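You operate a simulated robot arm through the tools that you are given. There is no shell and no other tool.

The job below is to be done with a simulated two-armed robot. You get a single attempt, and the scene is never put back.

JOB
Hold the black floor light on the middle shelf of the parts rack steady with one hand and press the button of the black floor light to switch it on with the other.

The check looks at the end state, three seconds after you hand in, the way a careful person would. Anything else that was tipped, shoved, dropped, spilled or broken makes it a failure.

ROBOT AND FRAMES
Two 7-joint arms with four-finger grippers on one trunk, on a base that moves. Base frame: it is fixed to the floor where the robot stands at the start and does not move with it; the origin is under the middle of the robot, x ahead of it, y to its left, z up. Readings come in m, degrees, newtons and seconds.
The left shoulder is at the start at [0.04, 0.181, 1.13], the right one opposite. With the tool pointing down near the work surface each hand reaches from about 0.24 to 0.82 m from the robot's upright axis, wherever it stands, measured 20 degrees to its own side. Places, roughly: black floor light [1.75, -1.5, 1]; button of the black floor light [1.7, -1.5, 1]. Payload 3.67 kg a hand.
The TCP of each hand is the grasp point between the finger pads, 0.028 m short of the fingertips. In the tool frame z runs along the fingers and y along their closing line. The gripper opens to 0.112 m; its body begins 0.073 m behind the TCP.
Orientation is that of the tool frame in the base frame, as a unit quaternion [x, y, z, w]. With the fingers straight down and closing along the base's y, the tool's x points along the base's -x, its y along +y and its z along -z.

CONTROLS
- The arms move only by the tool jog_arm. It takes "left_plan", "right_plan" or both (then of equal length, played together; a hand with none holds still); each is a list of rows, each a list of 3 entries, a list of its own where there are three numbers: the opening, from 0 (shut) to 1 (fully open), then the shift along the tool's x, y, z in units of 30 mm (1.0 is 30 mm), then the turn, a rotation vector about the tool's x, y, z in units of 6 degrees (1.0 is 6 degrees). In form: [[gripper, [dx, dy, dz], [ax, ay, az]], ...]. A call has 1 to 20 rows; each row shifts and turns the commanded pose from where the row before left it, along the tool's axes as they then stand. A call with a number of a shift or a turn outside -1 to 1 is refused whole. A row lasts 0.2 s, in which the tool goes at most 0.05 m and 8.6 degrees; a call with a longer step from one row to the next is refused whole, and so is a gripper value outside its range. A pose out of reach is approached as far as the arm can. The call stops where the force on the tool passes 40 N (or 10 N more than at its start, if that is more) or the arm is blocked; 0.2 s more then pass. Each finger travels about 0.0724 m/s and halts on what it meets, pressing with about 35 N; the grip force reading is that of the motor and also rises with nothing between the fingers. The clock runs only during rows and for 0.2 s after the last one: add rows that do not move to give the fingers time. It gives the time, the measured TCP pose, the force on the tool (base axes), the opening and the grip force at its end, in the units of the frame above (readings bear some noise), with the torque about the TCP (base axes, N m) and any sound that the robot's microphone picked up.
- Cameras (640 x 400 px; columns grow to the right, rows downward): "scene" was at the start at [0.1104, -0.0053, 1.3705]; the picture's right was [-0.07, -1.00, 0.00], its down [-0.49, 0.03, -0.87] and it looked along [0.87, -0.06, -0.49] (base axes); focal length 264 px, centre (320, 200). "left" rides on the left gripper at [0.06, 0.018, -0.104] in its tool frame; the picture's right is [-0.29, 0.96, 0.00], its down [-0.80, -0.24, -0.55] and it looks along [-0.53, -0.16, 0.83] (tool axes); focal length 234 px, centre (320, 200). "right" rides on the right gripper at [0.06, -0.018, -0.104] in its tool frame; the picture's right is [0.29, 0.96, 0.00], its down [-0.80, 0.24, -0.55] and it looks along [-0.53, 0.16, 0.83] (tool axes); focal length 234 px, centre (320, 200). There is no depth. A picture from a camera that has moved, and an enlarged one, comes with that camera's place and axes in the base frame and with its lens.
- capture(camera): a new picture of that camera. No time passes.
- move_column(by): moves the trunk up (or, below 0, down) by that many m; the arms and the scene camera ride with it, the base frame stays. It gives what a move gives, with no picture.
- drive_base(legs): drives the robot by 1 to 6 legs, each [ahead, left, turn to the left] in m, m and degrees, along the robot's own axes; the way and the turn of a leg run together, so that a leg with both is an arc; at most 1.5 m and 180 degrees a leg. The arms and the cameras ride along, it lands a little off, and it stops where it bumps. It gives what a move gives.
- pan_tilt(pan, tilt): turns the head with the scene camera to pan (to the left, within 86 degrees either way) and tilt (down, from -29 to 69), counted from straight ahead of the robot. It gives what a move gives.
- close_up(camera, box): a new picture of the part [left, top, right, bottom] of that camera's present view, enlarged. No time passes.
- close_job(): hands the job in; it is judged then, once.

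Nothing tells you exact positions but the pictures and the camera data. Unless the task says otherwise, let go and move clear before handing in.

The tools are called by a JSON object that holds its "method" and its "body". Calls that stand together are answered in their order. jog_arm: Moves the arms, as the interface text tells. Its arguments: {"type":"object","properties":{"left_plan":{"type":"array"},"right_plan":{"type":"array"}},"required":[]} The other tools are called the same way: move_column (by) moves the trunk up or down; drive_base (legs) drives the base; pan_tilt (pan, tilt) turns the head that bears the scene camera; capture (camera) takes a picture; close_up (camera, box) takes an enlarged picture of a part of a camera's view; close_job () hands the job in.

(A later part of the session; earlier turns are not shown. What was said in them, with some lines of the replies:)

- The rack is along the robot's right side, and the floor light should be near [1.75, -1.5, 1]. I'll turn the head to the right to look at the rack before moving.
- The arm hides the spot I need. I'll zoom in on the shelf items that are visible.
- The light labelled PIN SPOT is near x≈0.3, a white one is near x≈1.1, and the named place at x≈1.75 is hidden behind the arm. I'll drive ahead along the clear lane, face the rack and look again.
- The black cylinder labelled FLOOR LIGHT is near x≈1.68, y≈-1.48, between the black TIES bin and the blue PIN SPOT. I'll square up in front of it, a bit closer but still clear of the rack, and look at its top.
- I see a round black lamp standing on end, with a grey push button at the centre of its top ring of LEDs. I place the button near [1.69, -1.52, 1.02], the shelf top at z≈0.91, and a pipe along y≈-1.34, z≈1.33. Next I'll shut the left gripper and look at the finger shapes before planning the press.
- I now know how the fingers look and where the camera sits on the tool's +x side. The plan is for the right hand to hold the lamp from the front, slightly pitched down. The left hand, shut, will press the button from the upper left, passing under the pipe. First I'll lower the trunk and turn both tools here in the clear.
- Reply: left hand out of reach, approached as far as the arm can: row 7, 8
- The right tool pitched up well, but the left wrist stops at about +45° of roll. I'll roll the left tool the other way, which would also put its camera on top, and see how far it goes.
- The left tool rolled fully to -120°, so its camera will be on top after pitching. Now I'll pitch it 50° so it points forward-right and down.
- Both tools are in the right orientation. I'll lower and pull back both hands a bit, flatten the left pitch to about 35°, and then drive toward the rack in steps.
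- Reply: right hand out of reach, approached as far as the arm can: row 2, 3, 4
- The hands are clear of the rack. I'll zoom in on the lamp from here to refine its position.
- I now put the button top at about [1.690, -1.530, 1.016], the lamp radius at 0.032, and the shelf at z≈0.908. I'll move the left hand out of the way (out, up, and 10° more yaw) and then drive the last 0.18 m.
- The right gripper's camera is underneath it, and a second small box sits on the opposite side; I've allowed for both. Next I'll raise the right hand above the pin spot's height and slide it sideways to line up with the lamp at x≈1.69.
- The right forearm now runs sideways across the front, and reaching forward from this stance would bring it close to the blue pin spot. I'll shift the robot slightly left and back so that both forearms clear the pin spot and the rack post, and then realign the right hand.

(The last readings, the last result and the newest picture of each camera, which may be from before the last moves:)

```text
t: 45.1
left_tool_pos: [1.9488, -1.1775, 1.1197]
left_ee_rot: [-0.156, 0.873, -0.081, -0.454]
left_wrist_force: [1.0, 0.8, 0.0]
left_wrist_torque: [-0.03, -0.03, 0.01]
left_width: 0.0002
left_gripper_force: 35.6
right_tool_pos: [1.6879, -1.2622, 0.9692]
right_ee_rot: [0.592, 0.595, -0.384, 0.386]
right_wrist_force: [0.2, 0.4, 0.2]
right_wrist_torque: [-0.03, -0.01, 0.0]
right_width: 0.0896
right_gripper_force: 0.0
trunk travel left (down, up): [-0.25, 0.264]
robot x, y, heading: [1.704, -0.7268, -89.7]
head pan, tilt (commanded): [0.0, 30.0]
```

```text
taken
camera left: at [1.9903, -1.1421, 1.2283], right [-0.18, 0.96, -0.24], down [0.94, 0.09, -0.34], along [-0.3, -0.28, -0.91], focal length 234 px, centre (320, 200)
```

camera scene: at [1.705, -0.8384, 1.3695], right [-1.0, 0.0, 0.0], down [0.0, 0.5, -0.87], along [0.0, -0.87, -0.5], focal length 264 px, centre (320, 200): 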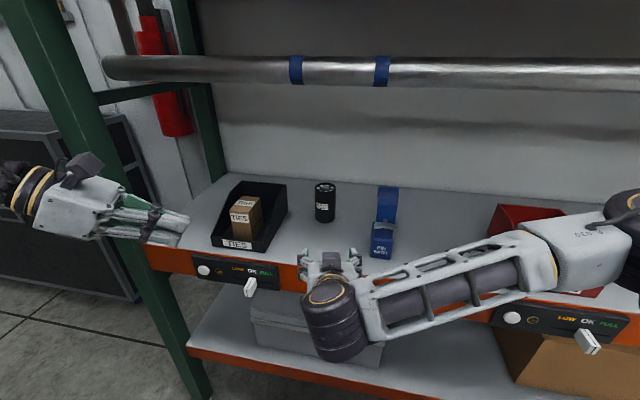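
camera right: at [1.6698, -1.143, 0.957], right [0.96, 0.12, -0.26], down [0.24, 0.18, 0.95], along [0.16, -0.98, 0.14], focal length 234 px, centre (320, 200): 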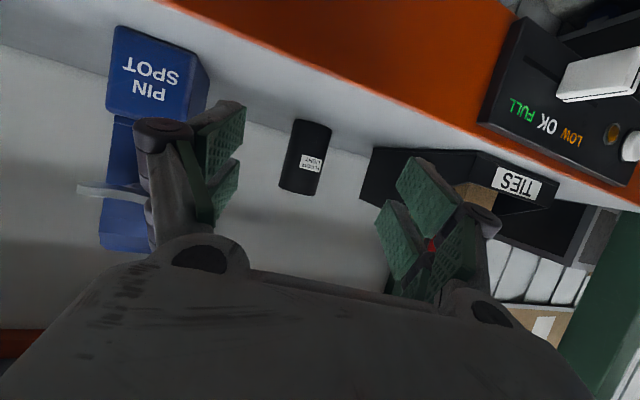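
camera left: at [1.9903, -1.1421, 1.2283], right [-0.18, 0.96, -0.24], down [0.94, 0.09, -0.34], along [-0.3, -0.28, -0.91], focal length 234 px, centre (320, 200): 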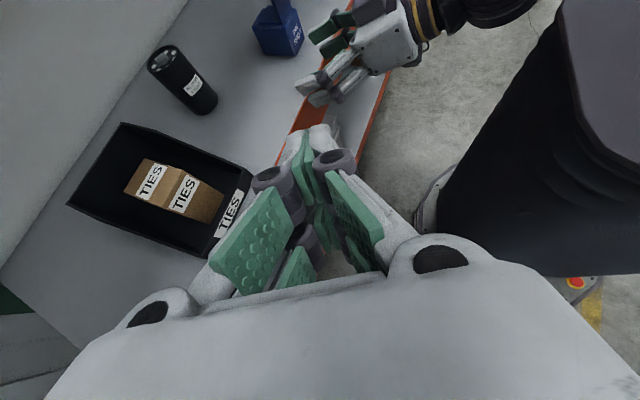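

The lamp lines up with the right gripper in both views: lamp x≈1.691, gripper x≈1.688. I'll advance most of the way at constant height and then check clearances.

{"method": "jog_arm", "body": {"right_plan": [[0.8, [-0.389, 0.02, 0.871], [0, 0, 0]], [0.8, [-0.389, 0.02, 0.871], [0, 0, 0]], [0.8, [-0.389, 0.02, 0.871], [0, 0, 0]], [0.8, [-0.389, 0.02, 0.871], [0, 0, 0]], [0.8, [-0.389, 0, 0.871], [0, 0, 0]], [0.8, [-0.389, 0, 0.871], [0, 0, 0]]]}}

{"method": "capture", "body": {"camera": "right"}}

{"method": "capture", "body": {"camera": "scene"}}

{"method": "close_up", "body": {"camera": "scene", "box": [240, 160, 440, 285]}}

```text
t: 46.5
left_tool_pos: [1.9501, -1.1784, 1.1194]
left_ee_rot: [-0.156, 0.873, -0.08, -0.454]
left_wrist_force: [-0.2, -0.2, 0.5]
left_wrist_torque: [0.04, 0.02, 0.01]
left_width: 0.0
left_gripper_force: 34.8
right_tool_pos: [1.6914, -1.4342, 0.9692]
right_ee_rot: [0.592, 0.594, -0.384, 0.386]
right_wrist_force: [0.6, 0.2, -0.1]
right_wrist_torque: [-0.02, 0.01, 0.01]
right_width: 0.0897
right_gripper_force: 0.0
trunk travel left (down, up): [-0.25, 0.264]
robot x, y, heading: [1.7048, -0.7291, -89.7]
head pan, tilt (commanded): [0.0, 30.0]
```

```text
taken
camera right: at [1.6732, -1.3147, 0.9569], right [0.96, 0.12, -0.26], down [0.24, 0.18, 0.95], along [0.16, -0.98, 0.14], focal length 234 px, centre (320, 200)
```

right: 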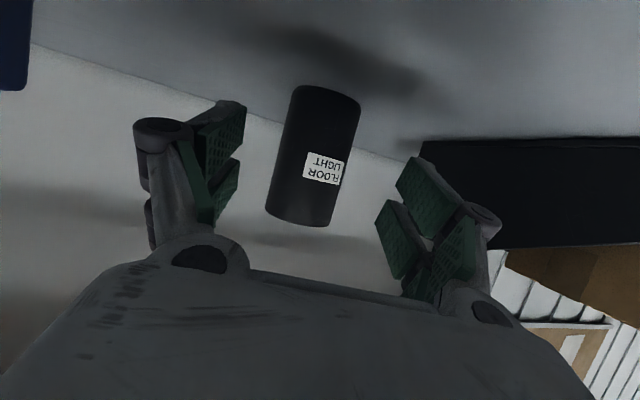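

```text
taken
camera scene: at [1.7053, -0.8396, 1.3694], right [-1.0, 0.0, 0.0], down [0.0, 0.5, -0.87], along [0.0, -0.87, -0.5], focal length 264 px, centre (320, 200)
```

scene: 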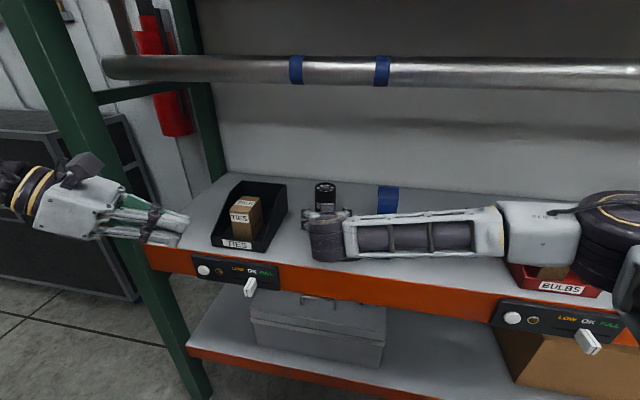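

```text
3.20 times, centred on (340, 222) of scene
camera zoom: at [1.7053, -0.8396, 1.3694], right [-1.0, 0.0, 0.0], down [0.0, 0.5, -0.87], along [0.0, -0.87, -0.5], focal length 844 px, centre (256, 128)
```

zoom: 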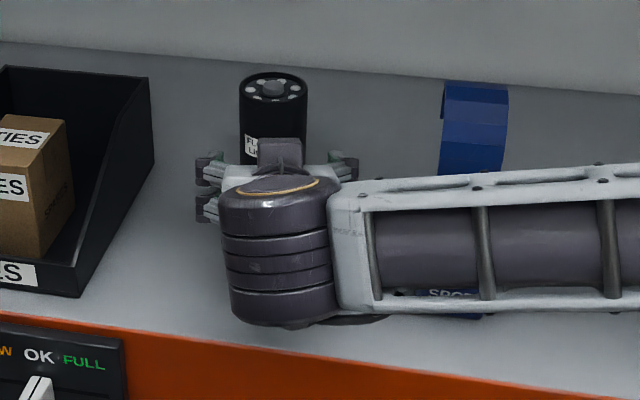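

Clearances look fine and the lamp sits centred between the fingers. I'll go the last 0.086 m so that the fingers straddle the lamp, and check before closing.

{"method": "jog_arm", "body": {"right_plan": [[0.8, [-0.389, 0.01, 0.871], [0, 0, 0]], [0.8, [-0.389, 0.01, 0.871], [0, 0, 0]], [0.8, [-0.389, 0.01, 0.871], [0, 0, 0]], [0.8, [0, 0, 0], [0, 0, 0]]]}}

{"method": "capture", "body": {"camera": "right"}}

{"method": "close_up", "body": {"camera": "scene", "box": [240, 160, 440, 285]}}

{"method": "capture", "body": {"camera": "left"}}

```text
t: 47.5
left_tool_pos: [1.9494, -1.1773, 1.1211]
left_ee_rot: [-0.156, 0.873, -0.082, -0.455]
left_wrist_force: [0.0, 0.1, 0.4]
left_wrist_torque: [0.03, -0.01, 0.03]
left_width: 0.0003
left_gripper_force: 35.0
right_tool_pos: [1.6929, -1.5184, 0.9689]
right_ee_rot: [0.592, 0.595, -0.384, 0.386]
right_wrist_force: [-0.3, 0.4, 0.1]
right_wrist_torque: [-0.01, 0.0, 0.01]
right_width: 0.0896
right_gripper_force: 0.1
trunk travel left (down, up): [-0.25, 0.264]
robot x, y, heading: [1.7056, -0.7278, -89.8]
head pan, tilt (commanded): [0.0, 30.0]
```

```text
taken
camera right: at [1.6752, -1.4002, 0.9574], right [0.96, 0.12, -0.26], down [0.24, 0.18, 0.95], along [0.16, -0.98, 0.14], focal length 234 px, centre (320, 200)
```

right: 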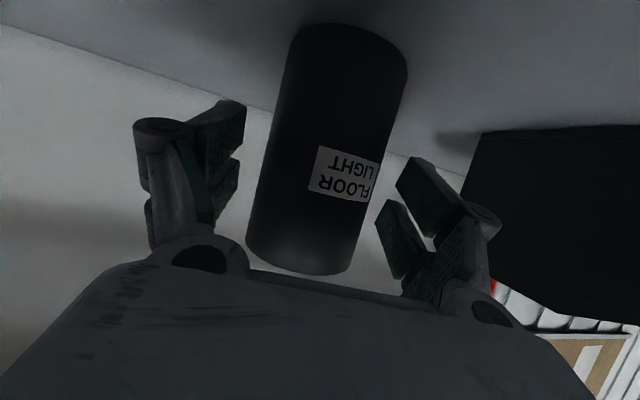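

```text
3.20 times, centred on (340, 222) of scene
camera zoom: at [1.7049, -0.8385, 1.3695], right [-1.0, 0.0, 0.0], down [0.0, 0.5, -0.87], along [0.0, -0.87, -0.5], focal length 844 px, centre (256, 128)
```

zoom: 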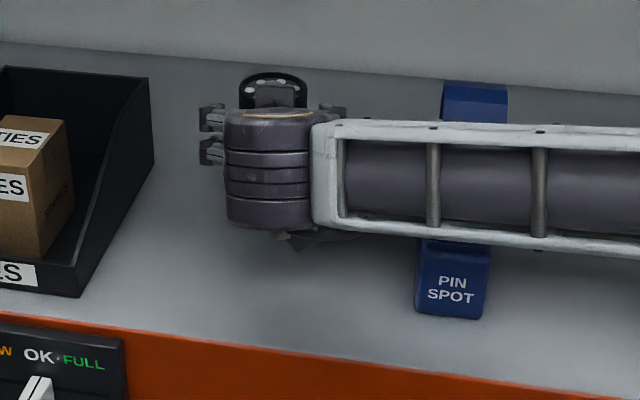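

```text
taken
camera left: at [1.9902, -1.1422, 1.2283], right [-0.18, 0.96, -0.24], down [0.94, 0.09, -0.34], along [-0.3, -0.28, -0.91], focal length 234 px, centre (320, 200)
```

left: 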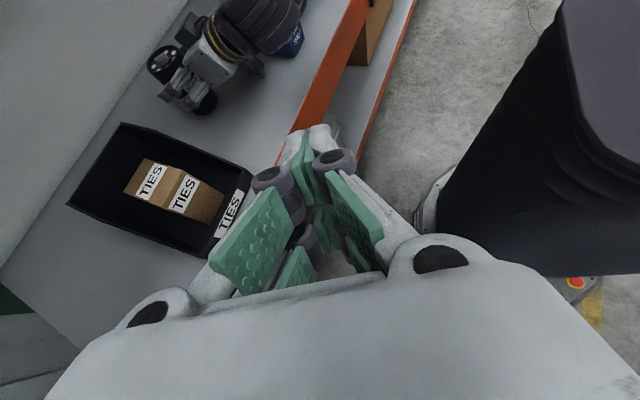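

{"method": "close_up", "body": {"camera": "left", "box": [130, 20, 290, 120]}}

{"method": "close_up", "body": {"camera": "right", "box": [120, 0, 520, 250]}}

```text
4.00 times, centred on (210, 70) of left
camera zoom: at [1.9902, -1.1422, 1.2283], right [-0.18, 0.96, -0.24], down [0.94, 0.09, -0.34], along [-0.3, -0.28, -0.91], focal length 937 px, centre (760, 720)
```

zoom: 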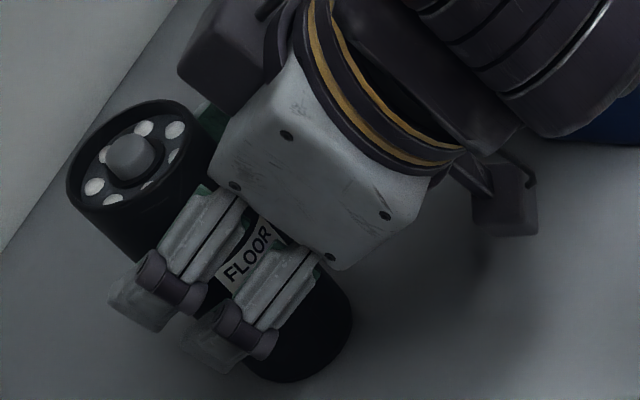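

```text
1.60 times, centred on (320, 125) of right
camera zoom: at [1.6752, -1.4002, 0.9574], right [0.96, 0.12, -0.26], down [0.24, 0.18, 0.95], along [0.16, -0.98, 0.14], focal length 375 px, centre (320, 320)
```

zoom: 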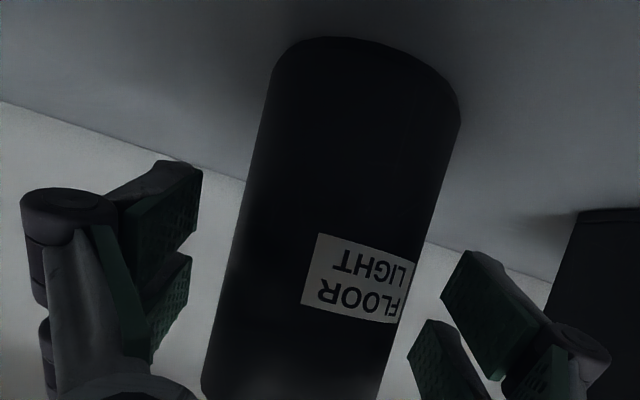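

The fingers straddle the lamp with it centred to within about 1.5 mm, and its top and button stay free. I'll close the right gripper on it.

{"method": "jog_arm", "body": {"right_plan": [[0.7, [0, 0, 0], [0, 0, 0]], [0.62, [0, 0, 0], [0, 0, 0]], [0.56, [0, 0, 0], [0, 0, 0]], [0.5, [0, 0, 0], [0, 0, 0]], [0.4, [0, 0, 0], [0, 0, 0]], [0.4, [0, 0, 0], [0, 0, 0]]]}}

{"method": "close_up", "body": {"camera": "left", "box": [130, 20, 290, 120]}}

{"method": "close_up", "body": {"camera": "right", "box": [120, 0, 520, 250]}}

```text
t: 48.9
left_tool_pos: [1.9484, -1.1794, 1.1206]
left_ee_rot: [-0.157, 0.873, -0.082, -0.455]
left_wrist_force: [-0.9, 0.1, -0.2]
left_wrist_torque: [0.0, 0.0, -0.02]
left_width: 0.0
left_gripper_force: 35.2
right_tool_pos: [1.6924, -1.5178, 0.9712]
right_ee_rot: [0.591, 0.594, -0.385, 0.387]
right_wrist_force: [-2.7, 0.9, 1.2]
right_wrist_torque: [0.05, 0.38, -0.05]
right_width: 0.0628
right_gripper_force: 35.2
trunk travel left (down, up): [-0.25, 0.264]
robot x, y, heading: [1.7066, -0.7303, -89.7]
head pan, tilt (commanded): [0.0, 30.0]
```

```text
4.00 times, centred on (210, 70) of left
camera zoom: at [1.9901, -1.1423, 1.2283], right [-0.18, 0.96, -0.24], down [0.94, 0.09, -0.34], along [-0.3, -0.28, -0.91], focal length 937 px, centre (760, 720)
```

zoom: 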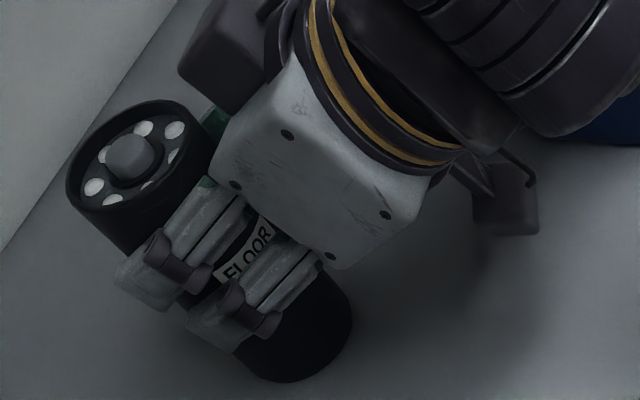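

```text
1.60 times, centred on (320, 125) of right
camera zoom: at [1.6748, -1.4002, 0.9574], right [0.96, 0.12, -0.26], down [0.24, 0.18, 0.95], along [0.16, -0.98, 0.15], focal length 375 px, centre (320, 320)
```

zoom: 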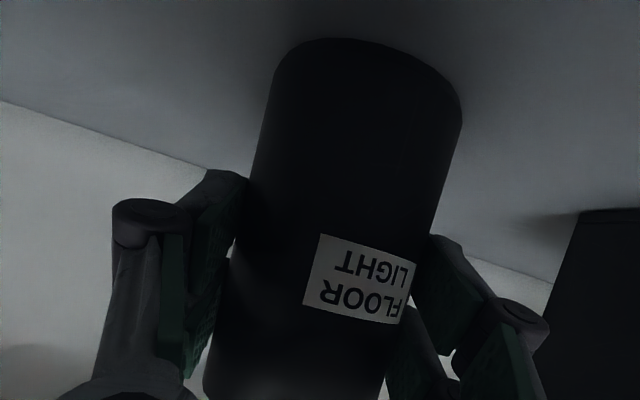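

The lamp is gripped (width 0.063, 35 N) and hasn't moved. Now I'll bring the left hand in low, under the pipe and over the TIES bin, to a midpoint well clear of the right wrist.

{"method": "jog_arm", "body": {"left_plan": [[0, [-0.547, 0, 0.382], [0, 0, 0]], [0, [-0.547, 0, 0.382], [0, 0, 0]], [0, [0.532, -0.879, 0.76], [0, 0, 0]], [0, [0.532, -0.879, 0.76], [0, 0, 0]], [0, [0.532, -0.879, 0.76], [0, 0, 0]], [0, [0.532, -0.879, 0.76], [0, 0, 0]], [0, [0.532, -0.879, 0.76], [0, 0, 0]]]}}

{"method": "capture", "body": {"camera": "scene"}}

{"method": "capture", "body": {"camera": "left"}}

```text
t: 50.5
left_tool_pos: [1.8648, -1.35, 1.0814]
left_ee_rot: [-0.156, 0.873, -0.081, -0.455]
left_wrist_force: [-0.3, 0.5, -1.0]
left_wrist_torque: [0.02, -0.03, 0.01]
left_width: 0.0
left_gripper_force: 34.8
right_tool_pos: [1.6935, -1.519, 0.9699]
right_ee_rot: [0.592, 0.594, -0.384, 0.386]
right_wrist_force: [1.7, -0.2, -0.6]
right_wrist_torque: [0.31, 0.02, -0.04]
right_width: 0.0629
right_gripper_force: 34.3
trunk travel left (down, up): [-0.25, 0.264]
robot x, y, heading: [1.7101, -0.7315, -89.7]
head pan, tilt (commanded): [0.0, 30.0]
```

```text
taken
camera scene: at [1.7044, -0.8391, 1.3695], right [-1.0, 0.0, 0.0], down [0.0, 0.5, -0.87], along [0.0, -0.87, -0.5], focal length 264 px, centre (320, 200)
```

scene: 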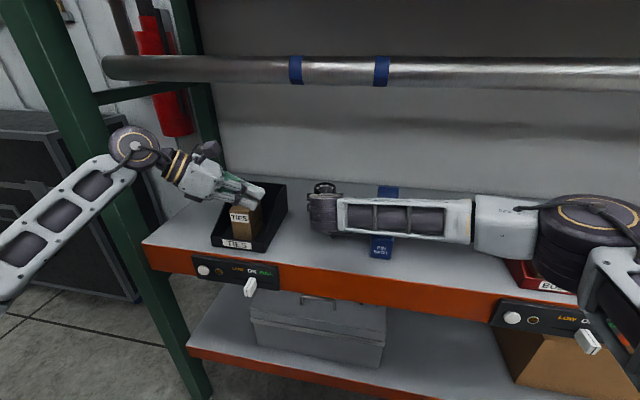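

```text
taken
camera left: at [1.9052, -1.3148, 1.1893], right [-0.18, 0.96, -0.24], down [0.94, 0.09, -0.33], along [-0.3, -0.28, -0.91], focal length 234 px, centre (320, 200)
```

left: 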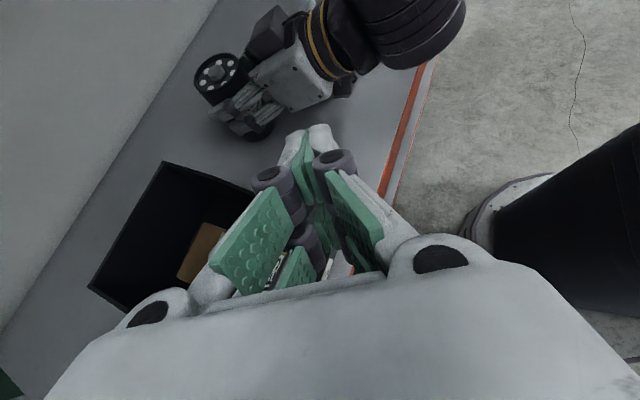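

The left hand is over the bin with room all round. I'll go on to a point left of the lamp, so that the last approach runs straight along the fingers and stays away from the right gripper.

{"method": "jog_arm", "body": {"left_plan": [[0, [0.44, -0.724, 0.586], [0, 0, 0]], [0, [0.44, -0.724, 0.586], [0, 0, 0]], [0, [0.44, -0.724, 0.586], [0, 0, 0]], [0, [0.44, -0.724, 0.586], [0, 0, 0]], [0, [0.44, -0.724, 0.586], [0, 0, 0]], [0, [0, 0, 0], [0, 0, 0]]]}}

{"method": "capture", "body": {"camera": "scene"}}

{"method": "close_up", "body": {"camera": "scene", "box": [180, 130, 380, 255]}}

{"method": "capture", "body": {"camera": "left"}}

```text
t: 51.9
left_tool_pos: [1.7994, -1.4901, 1.085]
left_ee_rot: [-0.156, 0.873, -0.081, -0.455]
left_wrist_force: [0.0, -0.4, -0.2]
left_wrist_torque: [0.02, 0.01, 0.01]
left_width: 0.0001
left_gripper_force: 34.4
right_tool_pos: [1.6932, -1.5187, 0.9706]
right_ee_rot: [0.592, 0.594, -0.385, 0.386]
right_wrist_force: [-0.6, -0.7, 2.0]
right_wrist_torque: [0.0, 0.31, -0.01]
right_width: 0.0629
right_gripper_force: 35.6
trunk travel left (down, up): [-0.25, 0.264]
robot x, y, heading: [1.7041, -0.7289, -89.8]
head pan, tilt (commanded): [0.0, 30.0]
```

```text
taken
camera scene: at [1.7055, -0.8386, 1.3695], right [-1.0, 0.0, 0.0], down [0.0, 0.5, -0.87], along [0.0, -0.87, -0.5], focal length 264 px, centre (320, 200)
```

scene: 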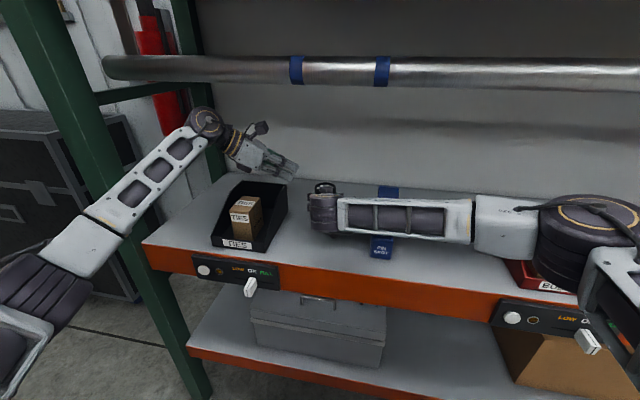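

```text
3.20 times, centred on (280, 192) of scene
camera zoom: at [1.7055, -0.8386, 1.3695], right [-1.0, 0.0, 0.0], down [0.0, 0.5, -0.87], along [0.0, -0.87, -0.5], focal length 844 px, centre (448, 224)
```

zoom: 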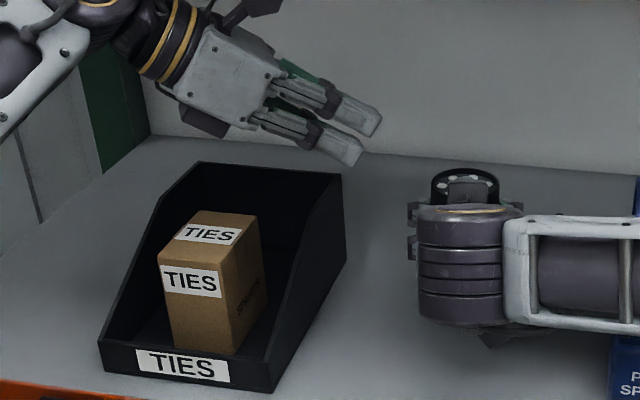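

```text
taken
camera left: at [1.8398, -1.4548, 1.1924], right [-0.18, 0.96, -0.24], down [0.94, 0.09, -0.34], along [-0.3, -0.28, -0.91], focal length 234 px, centre (320, 200)
```

left: 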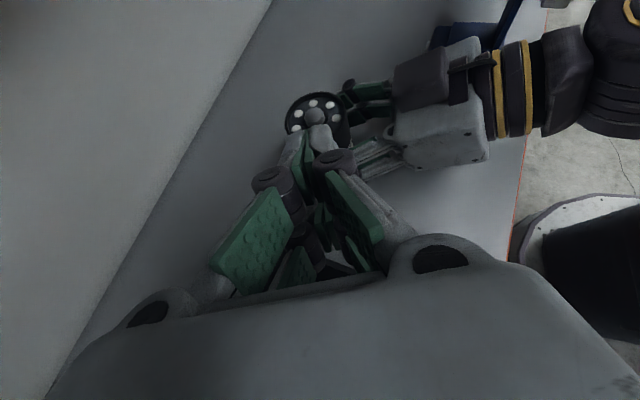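

{"method": "close_up", "body": {"camera": "left", "box": [256, 70, 384, 150]}}

{"method": "close_up", "body": {"camera": "scene", "box": [256, 160, 352, 220]}}

```text
5.00 times, centred on (320, 110) of left
camera zoom: at [1.8398, -1.4548, 1.1924], right [-0.18, 0.96, -0.24], down [0.94, 0.09, -0.34], along [-0.3, -0.28, -0.91], focal length 1171 px, centre (320, 650)
```

zoom: 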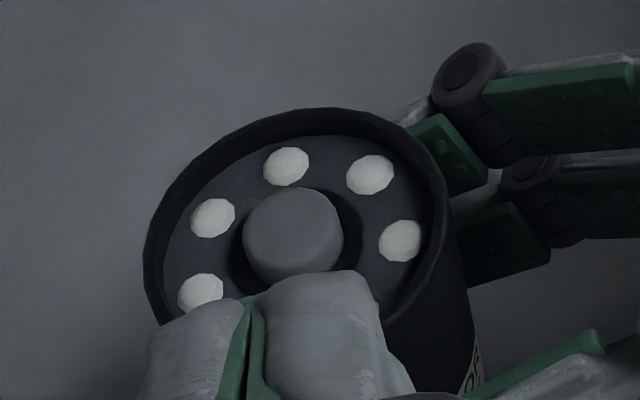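

```text
6.67 times, centred on (304, 190) of scene
camera zoom: at [1.7055, -0.8386, 1.3695], right [-1.0, 0.0, 0.0], down [0.0, 0.5, -0.87], along [0.0, -0.87, -0.5], focal length 1758 px, centre (427, 267)
```

zoom: 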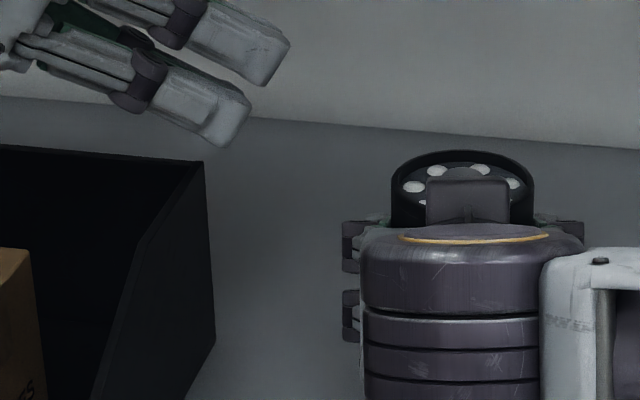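

The button, finger seam and lamp line up to within a few millimetres in both views. I'll slide the left fingertips over the button at constant height, about 3 cm above it, and check again.

{"method": "jog_arm", "body": {"left_plan": [[0, [0.494, -0.01, 0.706], [0, 0, 0]], [0, [0.494, -0.01, 0.706], [0, 0, 0]], [0, [0.494, -0.01, 0.706], [0, 0, 0]], [0, [0.494, -0.01, 0.706], [0, 0, 0]], [0, [0, 0, 0], [0, 0, 0]]]}}

{"method": "close_up", "body": {"camera": "scene", "box": [256, 160, 352, 220]}}

{"method": "close_up", "body": {"camera": "left", "box": [240, 80, 432, 200]}}

{"method": "capture", "body": {"camera": "scene"}}

{"method": "capture", "body": {"camera": "right"}}

```text
t: 53.1
left_tool_pos: [1.702, -1.5262, 1.0826]
left_ee_rot: [-0.155, 0.874, -0.08, -0.454]
left_wrist_force: [0.5, -0.5, 0.8]
left_wrist_torque: [0.02, 0.01, -0.02]
left_width: 0.0
left_gripper_force: 35.1
right_tool_pos: [1.6933, -1.5187, 0.9704]
right_ee_rot: [0.591, 0.594, -0.385, 0.386]
right_wrist_force: [-0.8, -2.1, 4.1]
right_wrist_torque: [-0.14, 0.33, -0.02]
right_width: 0.063
right_gripper_force: 35.0
trunk travel left (down, up): [-0.25, 0.264]
robot x, y, heading: [1.7054, -0.7254, -89.5]
head pan, tilt (commanded): [0.0, 30.0]
```

```text
6.67 times, centred on (304, 190) of scene
camera zoom: at [1.7054, -0.8387, 1.3695], right [-1.0, 0.0, 0.0], down [0.0, 0.5, -0.87], along [0.0, -0.87, -0.5], focal length 1758 px, centre (427, 267)
```

zoom: 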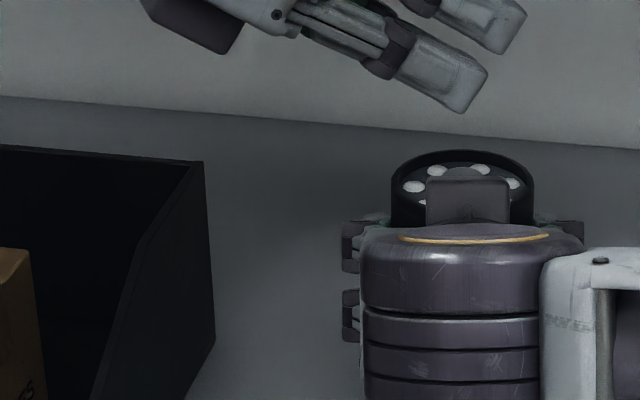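

```text
3.33 times, centred on (336, 140) of left
camera zoom: at [1.743, -1.4908, 1.1911], right [-0.18, 0.96, -0.24], down [0.94, 0.09, -0.34], along [-0.3, -0.28, -0.91], focal length 781 px, centre (267, 400)
```

zoom: 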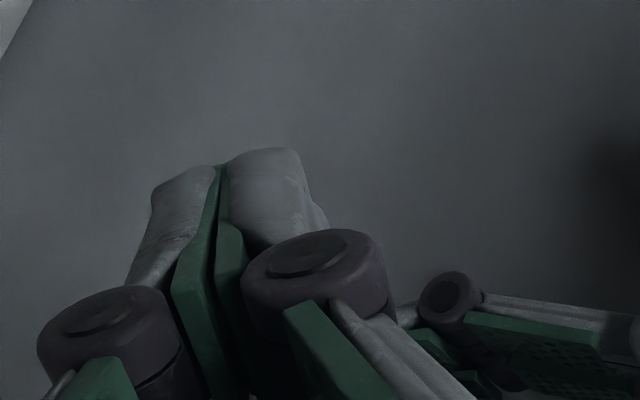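

```text
taken
camera scene: at [1.7054, -0.8387, 1.3695], right [-1.0, 0.0, 0.0], down [0.0, 0.5, -0.87], along [0.0, -0.87, -0.5], focal length 264 px, centre (320, 200)
```

scene: 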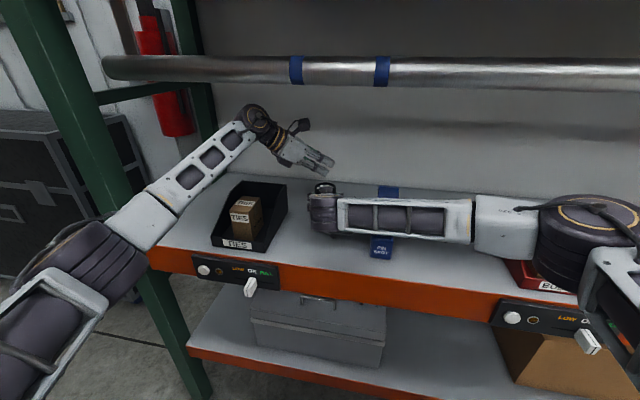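

```text
taken
camera right: at [1.6752, -1.4003, 0.9574], right [0.96, 0.12, -0.26], down [0.24, 0.18, 0.95], along [0.16, -0.98, 0.15], focal length 234 px, centre (320, 200)
```

right: 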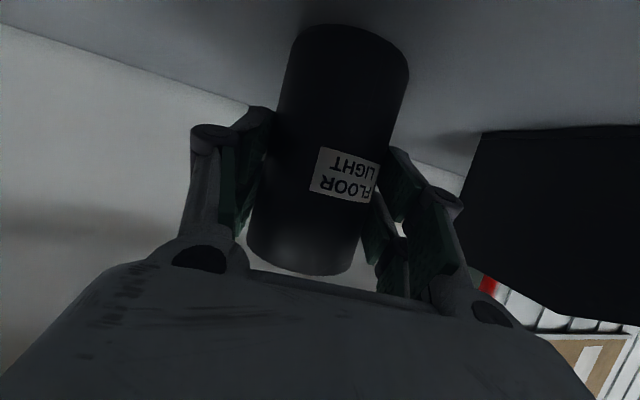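

The fingertips are centred over the button, with about 3 cm of air below them. I'll come down 25 mm gently and then feel for contact in small steps.

{"method": "jog_arm", "body": {"left_plan": [[0, [-0.228, 0, 0.159], [0, 0, 0]], [0, [-0.228, 0, 0.159], [0, 0, 0]], [0, [-0.228, 0, 0.159], [0, 0, 0]], [0, [0, 0, 0], [0, 0, 0]]]}}

{"method": "close_up", "body": {"camera": "scene", "box": [256, 160, 352, 220]}}

```text
t: 54.1
left_tool_pos: [1.7018, -1.5264, 1.0588]
left_ee_rot: [-0.156, 0.873, -0.081, -0.455]
left_wrist_force: [-0.2, 0.6, -0.1]
left_wrist_torque: [-0.04, -0.02, -0.01]
left_width: 0.0
left_gripper_force: 34.8
right_tool_pos: [1.693, -1.5191, 0.97]
right_ee_rot: [0.592, 0.594, -0.385, 0.386]
right_wrist_force: [-1.5, -1.8, 4.0]
right_wrist_torque: [-0.23, 0.4, 0.05]
right_width: 0.0628
right_gripper_force: 34.9
trunk travel left (down, up): [-0.25, 0.264]
robot x, y, heading: [1.7018, -0.7277, -89.6]
head pan, tilt (commanded): [0.0, 30.0]
```

```text
6.67 times, centred on (304, 190) of scene
camera zoom: at [1.7048, -0.8388, 1.3695], right [-1.0, 0.0, 0.0], down [0.0, 0.5, -0.87], along [0.0, -0.87, -0.5], focal length 1758 px, centre (427, 267)
```

zoom: 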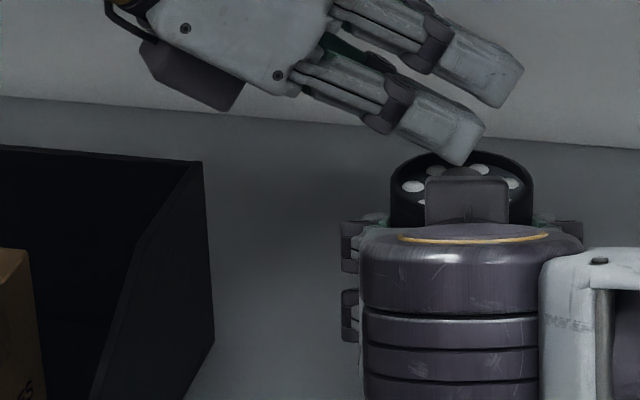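

{"method": "jog_arm", "body": {"left_plan": [[0, [-0.082, 0, 0.057], [0, 0, 0]], [0, [-0.082, 0, 0.057], [0, 0, 0]], [0, [0, 0, 0], [0, 0, 0]]]}}

{"method": "close_up", "body": {"camera": "scene", "box": [272, 160, 336, 200]}}

```text
t: 54.9
left_tool_pos: [1.7032, -1.526, 1.0518]
left_ee_rot: [-0.156, 0.873, -0.081, -0.455]
left_wrist_force: [-0.3, -0.9, 0.2]
left_wrist_torque: [0.0, 0.01, 0.02]
left_width: 0.0001
left_gripper_force: 35.2
right_tool_pos: [1.6923, -1.5192, 0.97]
right_ee_rot: [0.593, 0.594, -0.384, 0.385]
right_wrist_force: [-1.7, -2.1, 4.7]
right_wrist_torque: [-0.22, 0.43, 0.06]
right_width: 0.0625
right_gripper_force: 34.8
trunk travel left (down, up): [-0.25, 0.264]
robot x, y, heading: [1.705, -0.7271, -89.8]
head pan, tilt (commanded): [0.0, 30.0]
```

```text
10.00 times, centred on (304, 180) of scene
camera zoom: at [1.7048, -0.8387, 1.3695], right [-1.0, 0.0, 0.0], down [0.0, 0.5, -0.87], along [0.0, -0.87, -0.5], focal length 2636 px, centre (480, 400)
```

zoom: 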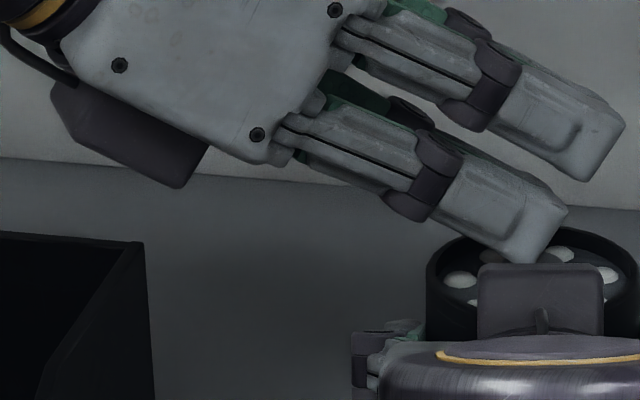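

{"method": "jog_arm", "body": {"left_plan": [[0, [-0.055, 0, 0.038], [0, 0, 0]], [0, [-0.055, 0, 0.038], [0, 0, 0]], [0, [0, 0, 0], [0, 0, 0]]]}}

{"method": "close_up", "body": {"camera": "scene", "box": [272, 160, 336, 200]}}

```text
t: 55.7
left_tool_pos: [1.7026, -1.5271, 1.0484]
left_ee_rot: [-0.156, 0.873, -0.081, -0.455]
left_wrist_force: [-0.7, 0.8, 1.2]
left_wrist_torque: [0.01, 0.05, -0.01]
left_width: 0.0
left_gripper_force: 34.4
right_tool_pos: [1.6931, -1.5184, 0.9699]
right_ee_rot: [0.592, 0.594, -0.384, 0.386]
right_wrist_force: [-1.5, -1.5, 4.9]
right_wrist_torque: [-0.21, 0.44, 0.02]
right_width: 0.0629
right_gripper_force: 35.1
trunk travel left (down, up): [-0.25, 0.264]
robot x, y, heading: [1.7062, -0.7303, -89.9]
head pan, tilt (commanded): [0.0, 30.0]
```

```text
10.00 times, centred on (304, 180) of scene
camera zoom: at [1.7048, -0.8387, 1.3695], right [-1.0, 0.0, 0.0], down [0.0, 0.5, -0.87], along [0.0, -0.87, -0.5], focal length 2636 px, centre (480, 400)
```

zoom: 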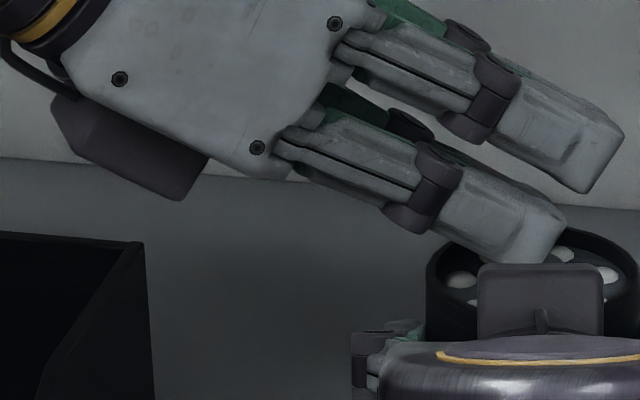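

{"method": "jog_arm", "body": {"left_plan": [[0, [-0.055, 0, 0.038], [0, 0, 0]], [0, [-0.055, 0, 0.038], [0, 0, 0]], [0, [0, 0, 0], [0, 0, 0]]]}}

{"method": "close_up", "body": {"camera": "scene", "box": [272, 160, 336, 200]}}

```text
t: 56.5
left_tool_pos: [1.7022, -1.526, 1.0448]
left_ee_rot: [-0.157, 0.873, -0.081, -0.455]
left_wrist_force: [0.7, 0.5, 2.1]
left_wrist_torque: [-0.01, 0.02, -0.04]
left_width: 0.006
left_gripper_force: 35.0
right_tool_pos: [1.6924, -1.5187, 0.97]
right_ee_rot: [0.592, 0.594, -0.384, 0.386]
right_wrist_force: [-1.7, -3.5, 4.5]
right_wrist_torque: [-0.26, 0.48, 0.06]
right_width: 0.0626
right_gripper_force: 34.5
trunk travel left (down, up): [-0.25, 0.264]
robot x, y, heading: [1.7083, -0.7298, -89.8]
head pan, tilt (commanded): [0.0, 30.0]
heard: click
```

```text
10.00 times, centred on (304, 180) of scene
camera zoom: at [1.7048, -0.8387, 1.3695], right [-1.0, 0.0, 0.0], down [0.0, 0.5, -0.87], along [0.0, -0.87, -0.5], focal length 2636 px, centre (480, 400)
```

zoom: 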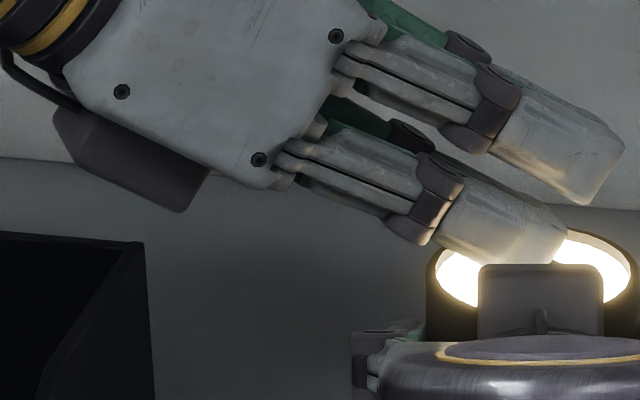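

There was a click and the light came on. I'll lift the left fingers straight up, slowly at first, and check that it stays lit.

{"method": "jog_arm", "body": {"left_plan": [[0, [0.082, 0, -0.057], [0, 0, 0]], [0, [0.137, 0, -0.095], [0, 0, 0]], [0, [0.273, 0, -0.191], [0, 0, 0]], [0, [0.41, 0, -0.286], [0, 0, 0]], [0, [0, 0, 0], [0, 0, 0]]]}}

{"method": "close_up", "body": {"camera": "scene", "box": [256, 160, 352, 220]}}

```text
t: 57.7
left_tool_pos: [1.7014, -1.5268, 1.0778]
left_ee_rot: [-0.156, 0.873, -0.081, -0.455]
left_wrist_force: [-0.5, 1.1, -0.4]
left_wrist_torque: [0.03, 0.03, -0.02]
left_width: 0.0
left_gripper_force: 35.4
right_tool_pos: [1.6939, -1.5193, 0.9696]
right_ee_rot: [0.592, 0.594, -0.385, 0.386]
right_wrist_force: [-1.0, -1.5, 5.0]
right_wrist_torque: [-0.16, 0.46, 0.0]
right_width: 0.0629
right_gripper_force: 34.7
trunk travel left (down, up): [-0.25, 0.264]
robot x, y, heading: [1.7024, -0.7285, -89.5]
head pan, tilt (commanded): [0.0, 30.0]
```

```text
6.67 times, centred on (304, 190) of scene
camera zoom: at [1.7049, -0.8386, 1.3695], right [-1.0, 0.0, 0.0], down [0.0, 0.5, -0.87], along [0.0, -0.87, -0.5], focal length 1758 px, centre (427, 267)
```

zoom: 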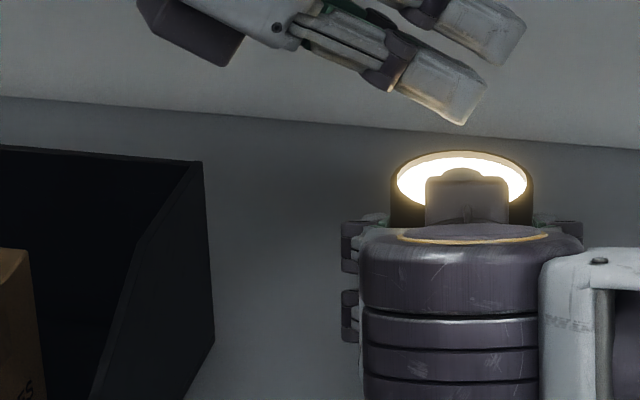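

The light stays on. I'll back the left hand out along the path it came in.

{"method": "jog_arm", "body": {"left_plan": [[0, [0.137, 0, -0.095], [0, 0, 0]], [0, [-0.494, 0.01, -0.706], [0, 0, 0]], [0, [-0.494, 0.01, -0.706], [0, 0, 0]], [0, [-0.494, 0.01, -0.706], [0, 0, 0]], [0, [-0.494, 0.01, -0.706], [0, 0, 0]], [0, [-0.44, 0.724, -0.586], [0, 0, 0]], [0, [-0.44, 0.724, -0.586], [0, 0, 0]], [0, [-0.44, 0.724, -0.586], [0, 0, 0]], [0, [-0.44, 0.724, -0.586], [0, 0, 0]], [0, [-0.44, 0.724, -0.586], [0, 0, 0]], [0, [-0.532, 0.879, -0.76], [0, 0, 0]], [0, [-0.532, 0.879, -0.76], [0, 0, 0]], [0, [-0.532, 0.879, -0.76], [0, 0, 0]], [0, [-0.532, 0.879, -0.76], [0, 0, 0]], [0, [-0.532, 0.879, -0.76], [0, 0, 0]], [0, [0, 0, 0], [0, 0, 0]]]}}

{"method": "capture", "body": {"camera": "scene"}}

{"method": "capture", "body": {"camera": "left"}}

```text
t: 61.1
left_tool_pos: [1.9484, -1.1765, 1.081]
left_ee_rot: [-0.156, 0.873, -0.081, -0.454]
left_wrist_force: [-0.3, 0.4, -0.3]
left_wrist_torque: [0.02, 0.02, 0.0]
left_width: 0.0
left_gripper_force: 35.1
right_tool_pos: [1.6934, -1.5187, 0.9696]
right_ee_rot: [0.592, 0.595, -0.384, 0.386]
right_wrist_force: [-1.8, 3.4, 5.1]
right_wrist_torque: [0.23, 0.39, -0.13]
right_width: 0.0629
right_gripper_force: 35.4
trunk travel left (down, up): [-0.25, 0.264]
robot x, y, heading: [1.7024, -0.7318, -89.9]
head pan, tilt (commanded): [0.0, 30.0]
```

```text
taken
camera scene: at [1.7053, -0.8382, 1.3695], right [-1.0, 0.0, 0.0], down [0.0, 0.5, -0.87], along [0.0, -0.87, -0.5], focal length 264 px, centre (320, 200)
```

scene: 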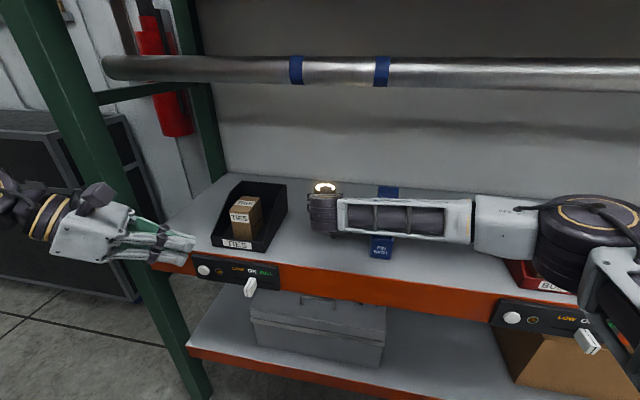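

```text
taken
camera left: at [1.9896, -1.1408, 1.1882], right [-0.18, 0.96, -0.24], down [0.94, 0.09, -0.34], along [-0.3, -0.28, -0.91], focal length 234 px, centre (320, 200)
```

left: 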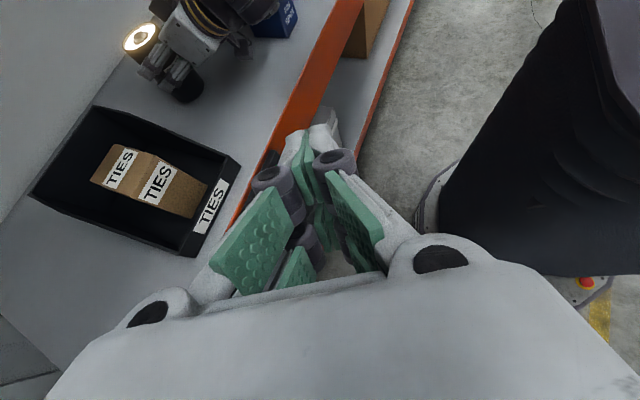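

The left hand is out and the lamp is lit. Now I'll open the right gripper gently to its earlier width.

{"method": "jog_arm", "body": {"right_plan": [[0.58, [0, 0, 0], [0, 0, 0]], [0.62, [0, 0, 0], [0, 0, 0]], [0.7, [0, 0, 0], [0, 0, 0]], [0.8, [0, 0, 0], [0, 0, 0]], [0.8, [0, 0, 0], [0, 0, 0]], [0.8, [0, 0, 0], [0, 0, 0]]]}}

{"method": "close_up", "body": {"camera": "right", "box": [120, 0, 520, 250]}}

{"method": "close_up", "body": {"camera": "left", "box": [100, 0, 260, 100]}}

```text
t: 62.5
left_tool_pos: [1.9492, -1.1781, 1.0798]
left_ee_rot: [-0.157, 0.873, -0.082, -0.454]
left_wrist_force: [-0.4, -0.9, 0.3]
left_wrist_torque: [-0.02, -0.02, -0.01]
left_width: 0.0
left_gripper_force: 34.8
right_tool_pos: [1.6932, -1.519, 0.9698]
right_ee_rot: [0.591, 0.595, -0.383, 0.387]
right_wrist_force: [0.1, 0.8, -0.1]
right_wrist_torque: [0.01, 0.01, -0.02]
right_width: 0.0895
right_gripper_force: 0.1
trunk travel left (down, up): [-0.25, 0.264]
robot x, y, heading: [1.704, -0.7286, -89.6]
head pan, tilt (commanded): [0.0, 30.0]
```

```text
1.60 times, centred on (320, 125) of right
camera zoom: at [1.6753, -1.4002, 0.9573], right [0.96, 0.12, -0.26], down [0.24, 0.18, 0.95], along [0.16, -0.98, 0.14], focal length 375 px, centre (320, 320)
```

zoom: 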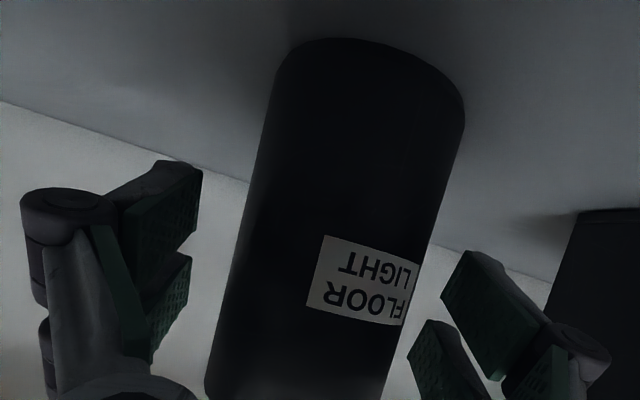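

```text
4.00 times, centred on (180, 50) of left
camera zoom: at [1.9896, -1.1414, 1.1882], right [-0.18, 0.96, -0.24], down [0.94, 0.09, -0.34], along [-0.3, -0.28, -0.91], focal length 937 px, centre (880, 800)
```

zoom: 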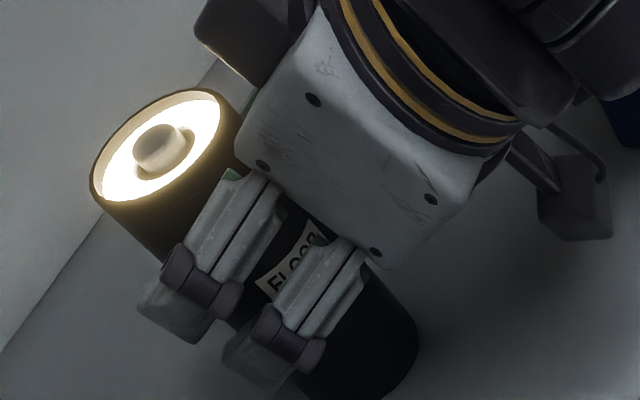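

The lamp stands where it was, lit and free of the fingers. I'll draw the right hand straight back out.

{"method": "jog_arm", "body": {"right_plan": [[0.8, [0.389, 0, -0.871], [0, 0, 0]], [0.8, [0.389, 0, -0.871], [0, 0, 0]], [0.8, [0.389, 0, -0.871], [0, 0, 0]], [0.8, [0.389, 0, -0.871], [0, 0, 0]], [0.8, [0.389, 0, -0.871], [0, 0, 0]], [0.8, [0.389, 0, -0.871], [0, 0, 0]], [0.8, [0.389, 0, -0.871], [0, 0, 0]], [0.8, [0.389, 0, -0.871], [0, 0, 0]], [0.8, [0.389, 0, -0.871], [0, 0, 0]], [0.8, [0, 0, 0], [0, 0, 0]]]}}

{"method": "capture", "body": {"camera": "scene"}}

{"method": "close_up", "body": {"camera": "scene", "box": [200, 150, 440, 300]}}

```text
t: 64.7
left_tool_pos: [1.9489, -1.1772, 1.0796]
left_ee_rot: [-0.156, 0.873, -0.081, -0.454]
left_wrist_force: [0.3, -0.2, 0.1]
left_wrist_torque: [0.03, -0.01, -0.03]
left_width: 0.0
left_gripper_force: 35.0
right_tool_pos: [1.6908, -1.2623, 0.9703]
right_ee_rot: [0.592, 0.595, -0.383, 0.386]
right_wrist_force: [-0.1, -0.3, 0.9]
right_wrist_torque: [0.0, -0.03, -0.07]
right_width: 0.0896
right_gripper_force: 0.1
trunk travel left (down, up): [-0.25, 0.264]
robot x, y, heading: [1.7069, -0.7282, -89.8]
head pan, tilt (commanded): [0.0, 30.0]
```

```text
taken
camera scene: at [1.705, -0.8392, 1.3694], right [-1.0, 0.0, 0.0], down [0.0, 0.5, -0.87], along [0.0, -0.87, -0.5], focal length 264 px, centre (320, 200)
```

scene: 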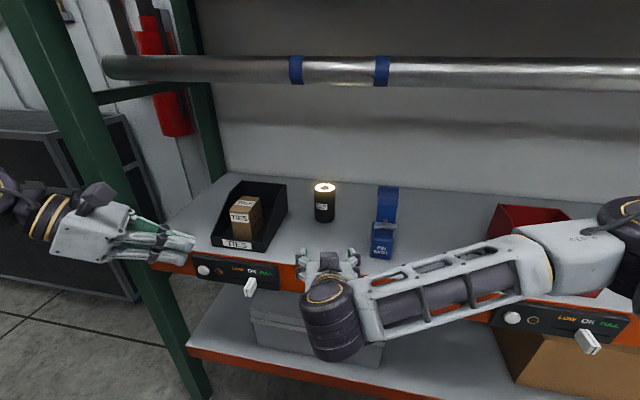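

```text
2.67 times, centred on (320, 225) of scene
camera zoom: at [1.705, -0.8392, 1.3694], right [-1.0, 0.0, 0.0], down [0.0, 0.5, -0.87], along [0.0, -0.87, -0.5], focal length 703 px, centre (320, 133)
```

zoom: 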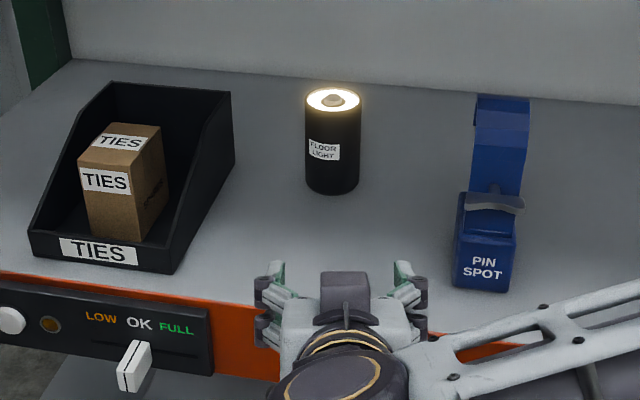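

The lamp is lit and upright in its place, and the bins, the pin spot and the panels look untouched. I'll drive straight back to stand clear and take a last look.

{"method": "drive_base", "body": {"legs": [[-0.35, 0.0, 0.0]]}}

{"method": "capture", "body": {"camera": "scene"}}

{"method": "close_up", "body": {"camera": "scene", "box": [200, 140, 400, 265]}}

```text
t: 67.0
left_tool_pos: [1.9462, -0.8228, 1.0805]
left_ee_rot: [-0.156, 0.873, -0.081, -0.454]
left_wrist_force: [-0.1, 0.0, 0.2]
left_wrist_torque: [-0.01, -0.02, -0.02]
left_width: 0.0002
left_gripper_force: 34.3
right_tool_pos: [1.6896, -0.9084, 0.9709]
right_ee_rot: [0.592, 0.594, -0.385, 0.386]
right_wrist_force: [0.7, -0.5, 0.7]
right_wrist_torque: [0.03, -0.01, -0.01]
right_width: 0.0895
right_gripper_force: 0.1
trunk travel left (down, up): [-0.25, 0.264]
robot x, y, heading: [1.7026, -0.3765, -90.0]
head pan, tilt (commanded): [0.0, 30.0]
```

```text
taken
camera scene: at [1.7036, -0.4843, 1.3695], right [-1.0, 0.0, 0.0], down [0.0, 0.5, -0.87], along [0.0, -0.87, -0.5], focal length 264 px, centre (320, 200)
```

scene: 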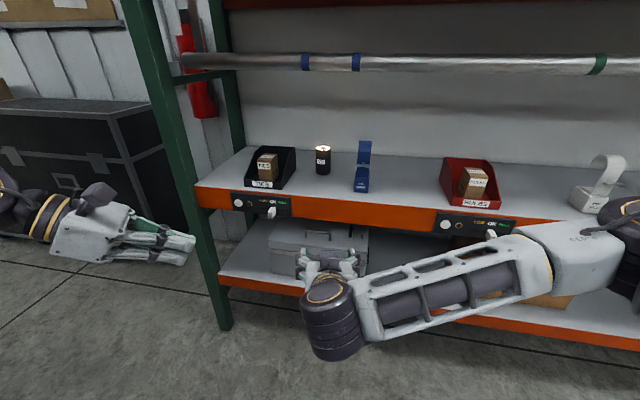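

```text
3.20 times, centred on (300, 202) of scene
camera zoom: at [1.7036, -0.4843, 1.3695], right [-1.0, 0.0, 0.0], down [0.0, 0.5, -0.87], along [0.0, -0.87, -0.5], focal length 844 px, centre (384, 192)
```

zoom: 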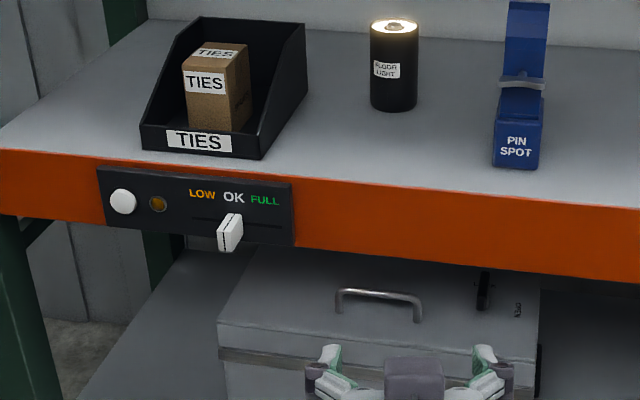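

The black floor light is on and upright where it stood, nothing around it has moved, and both hands are clear of the rack. I'm handing the job in.

{"method": "close_job", "body": {}}

```text
The job is handed in.
```

The black floor light on the middle shelf is on. The right hand held it steady while the left pressed its button; I heard a click and the light came on.

It stayed lit after both hands let go, and it stands upright where it was. In the last pictures, the TIES bin, the blue pin spot and the shelf panels beside it look unmoved. I drove the robot back from the rack before handing in; the result of the check has not been shown to me.
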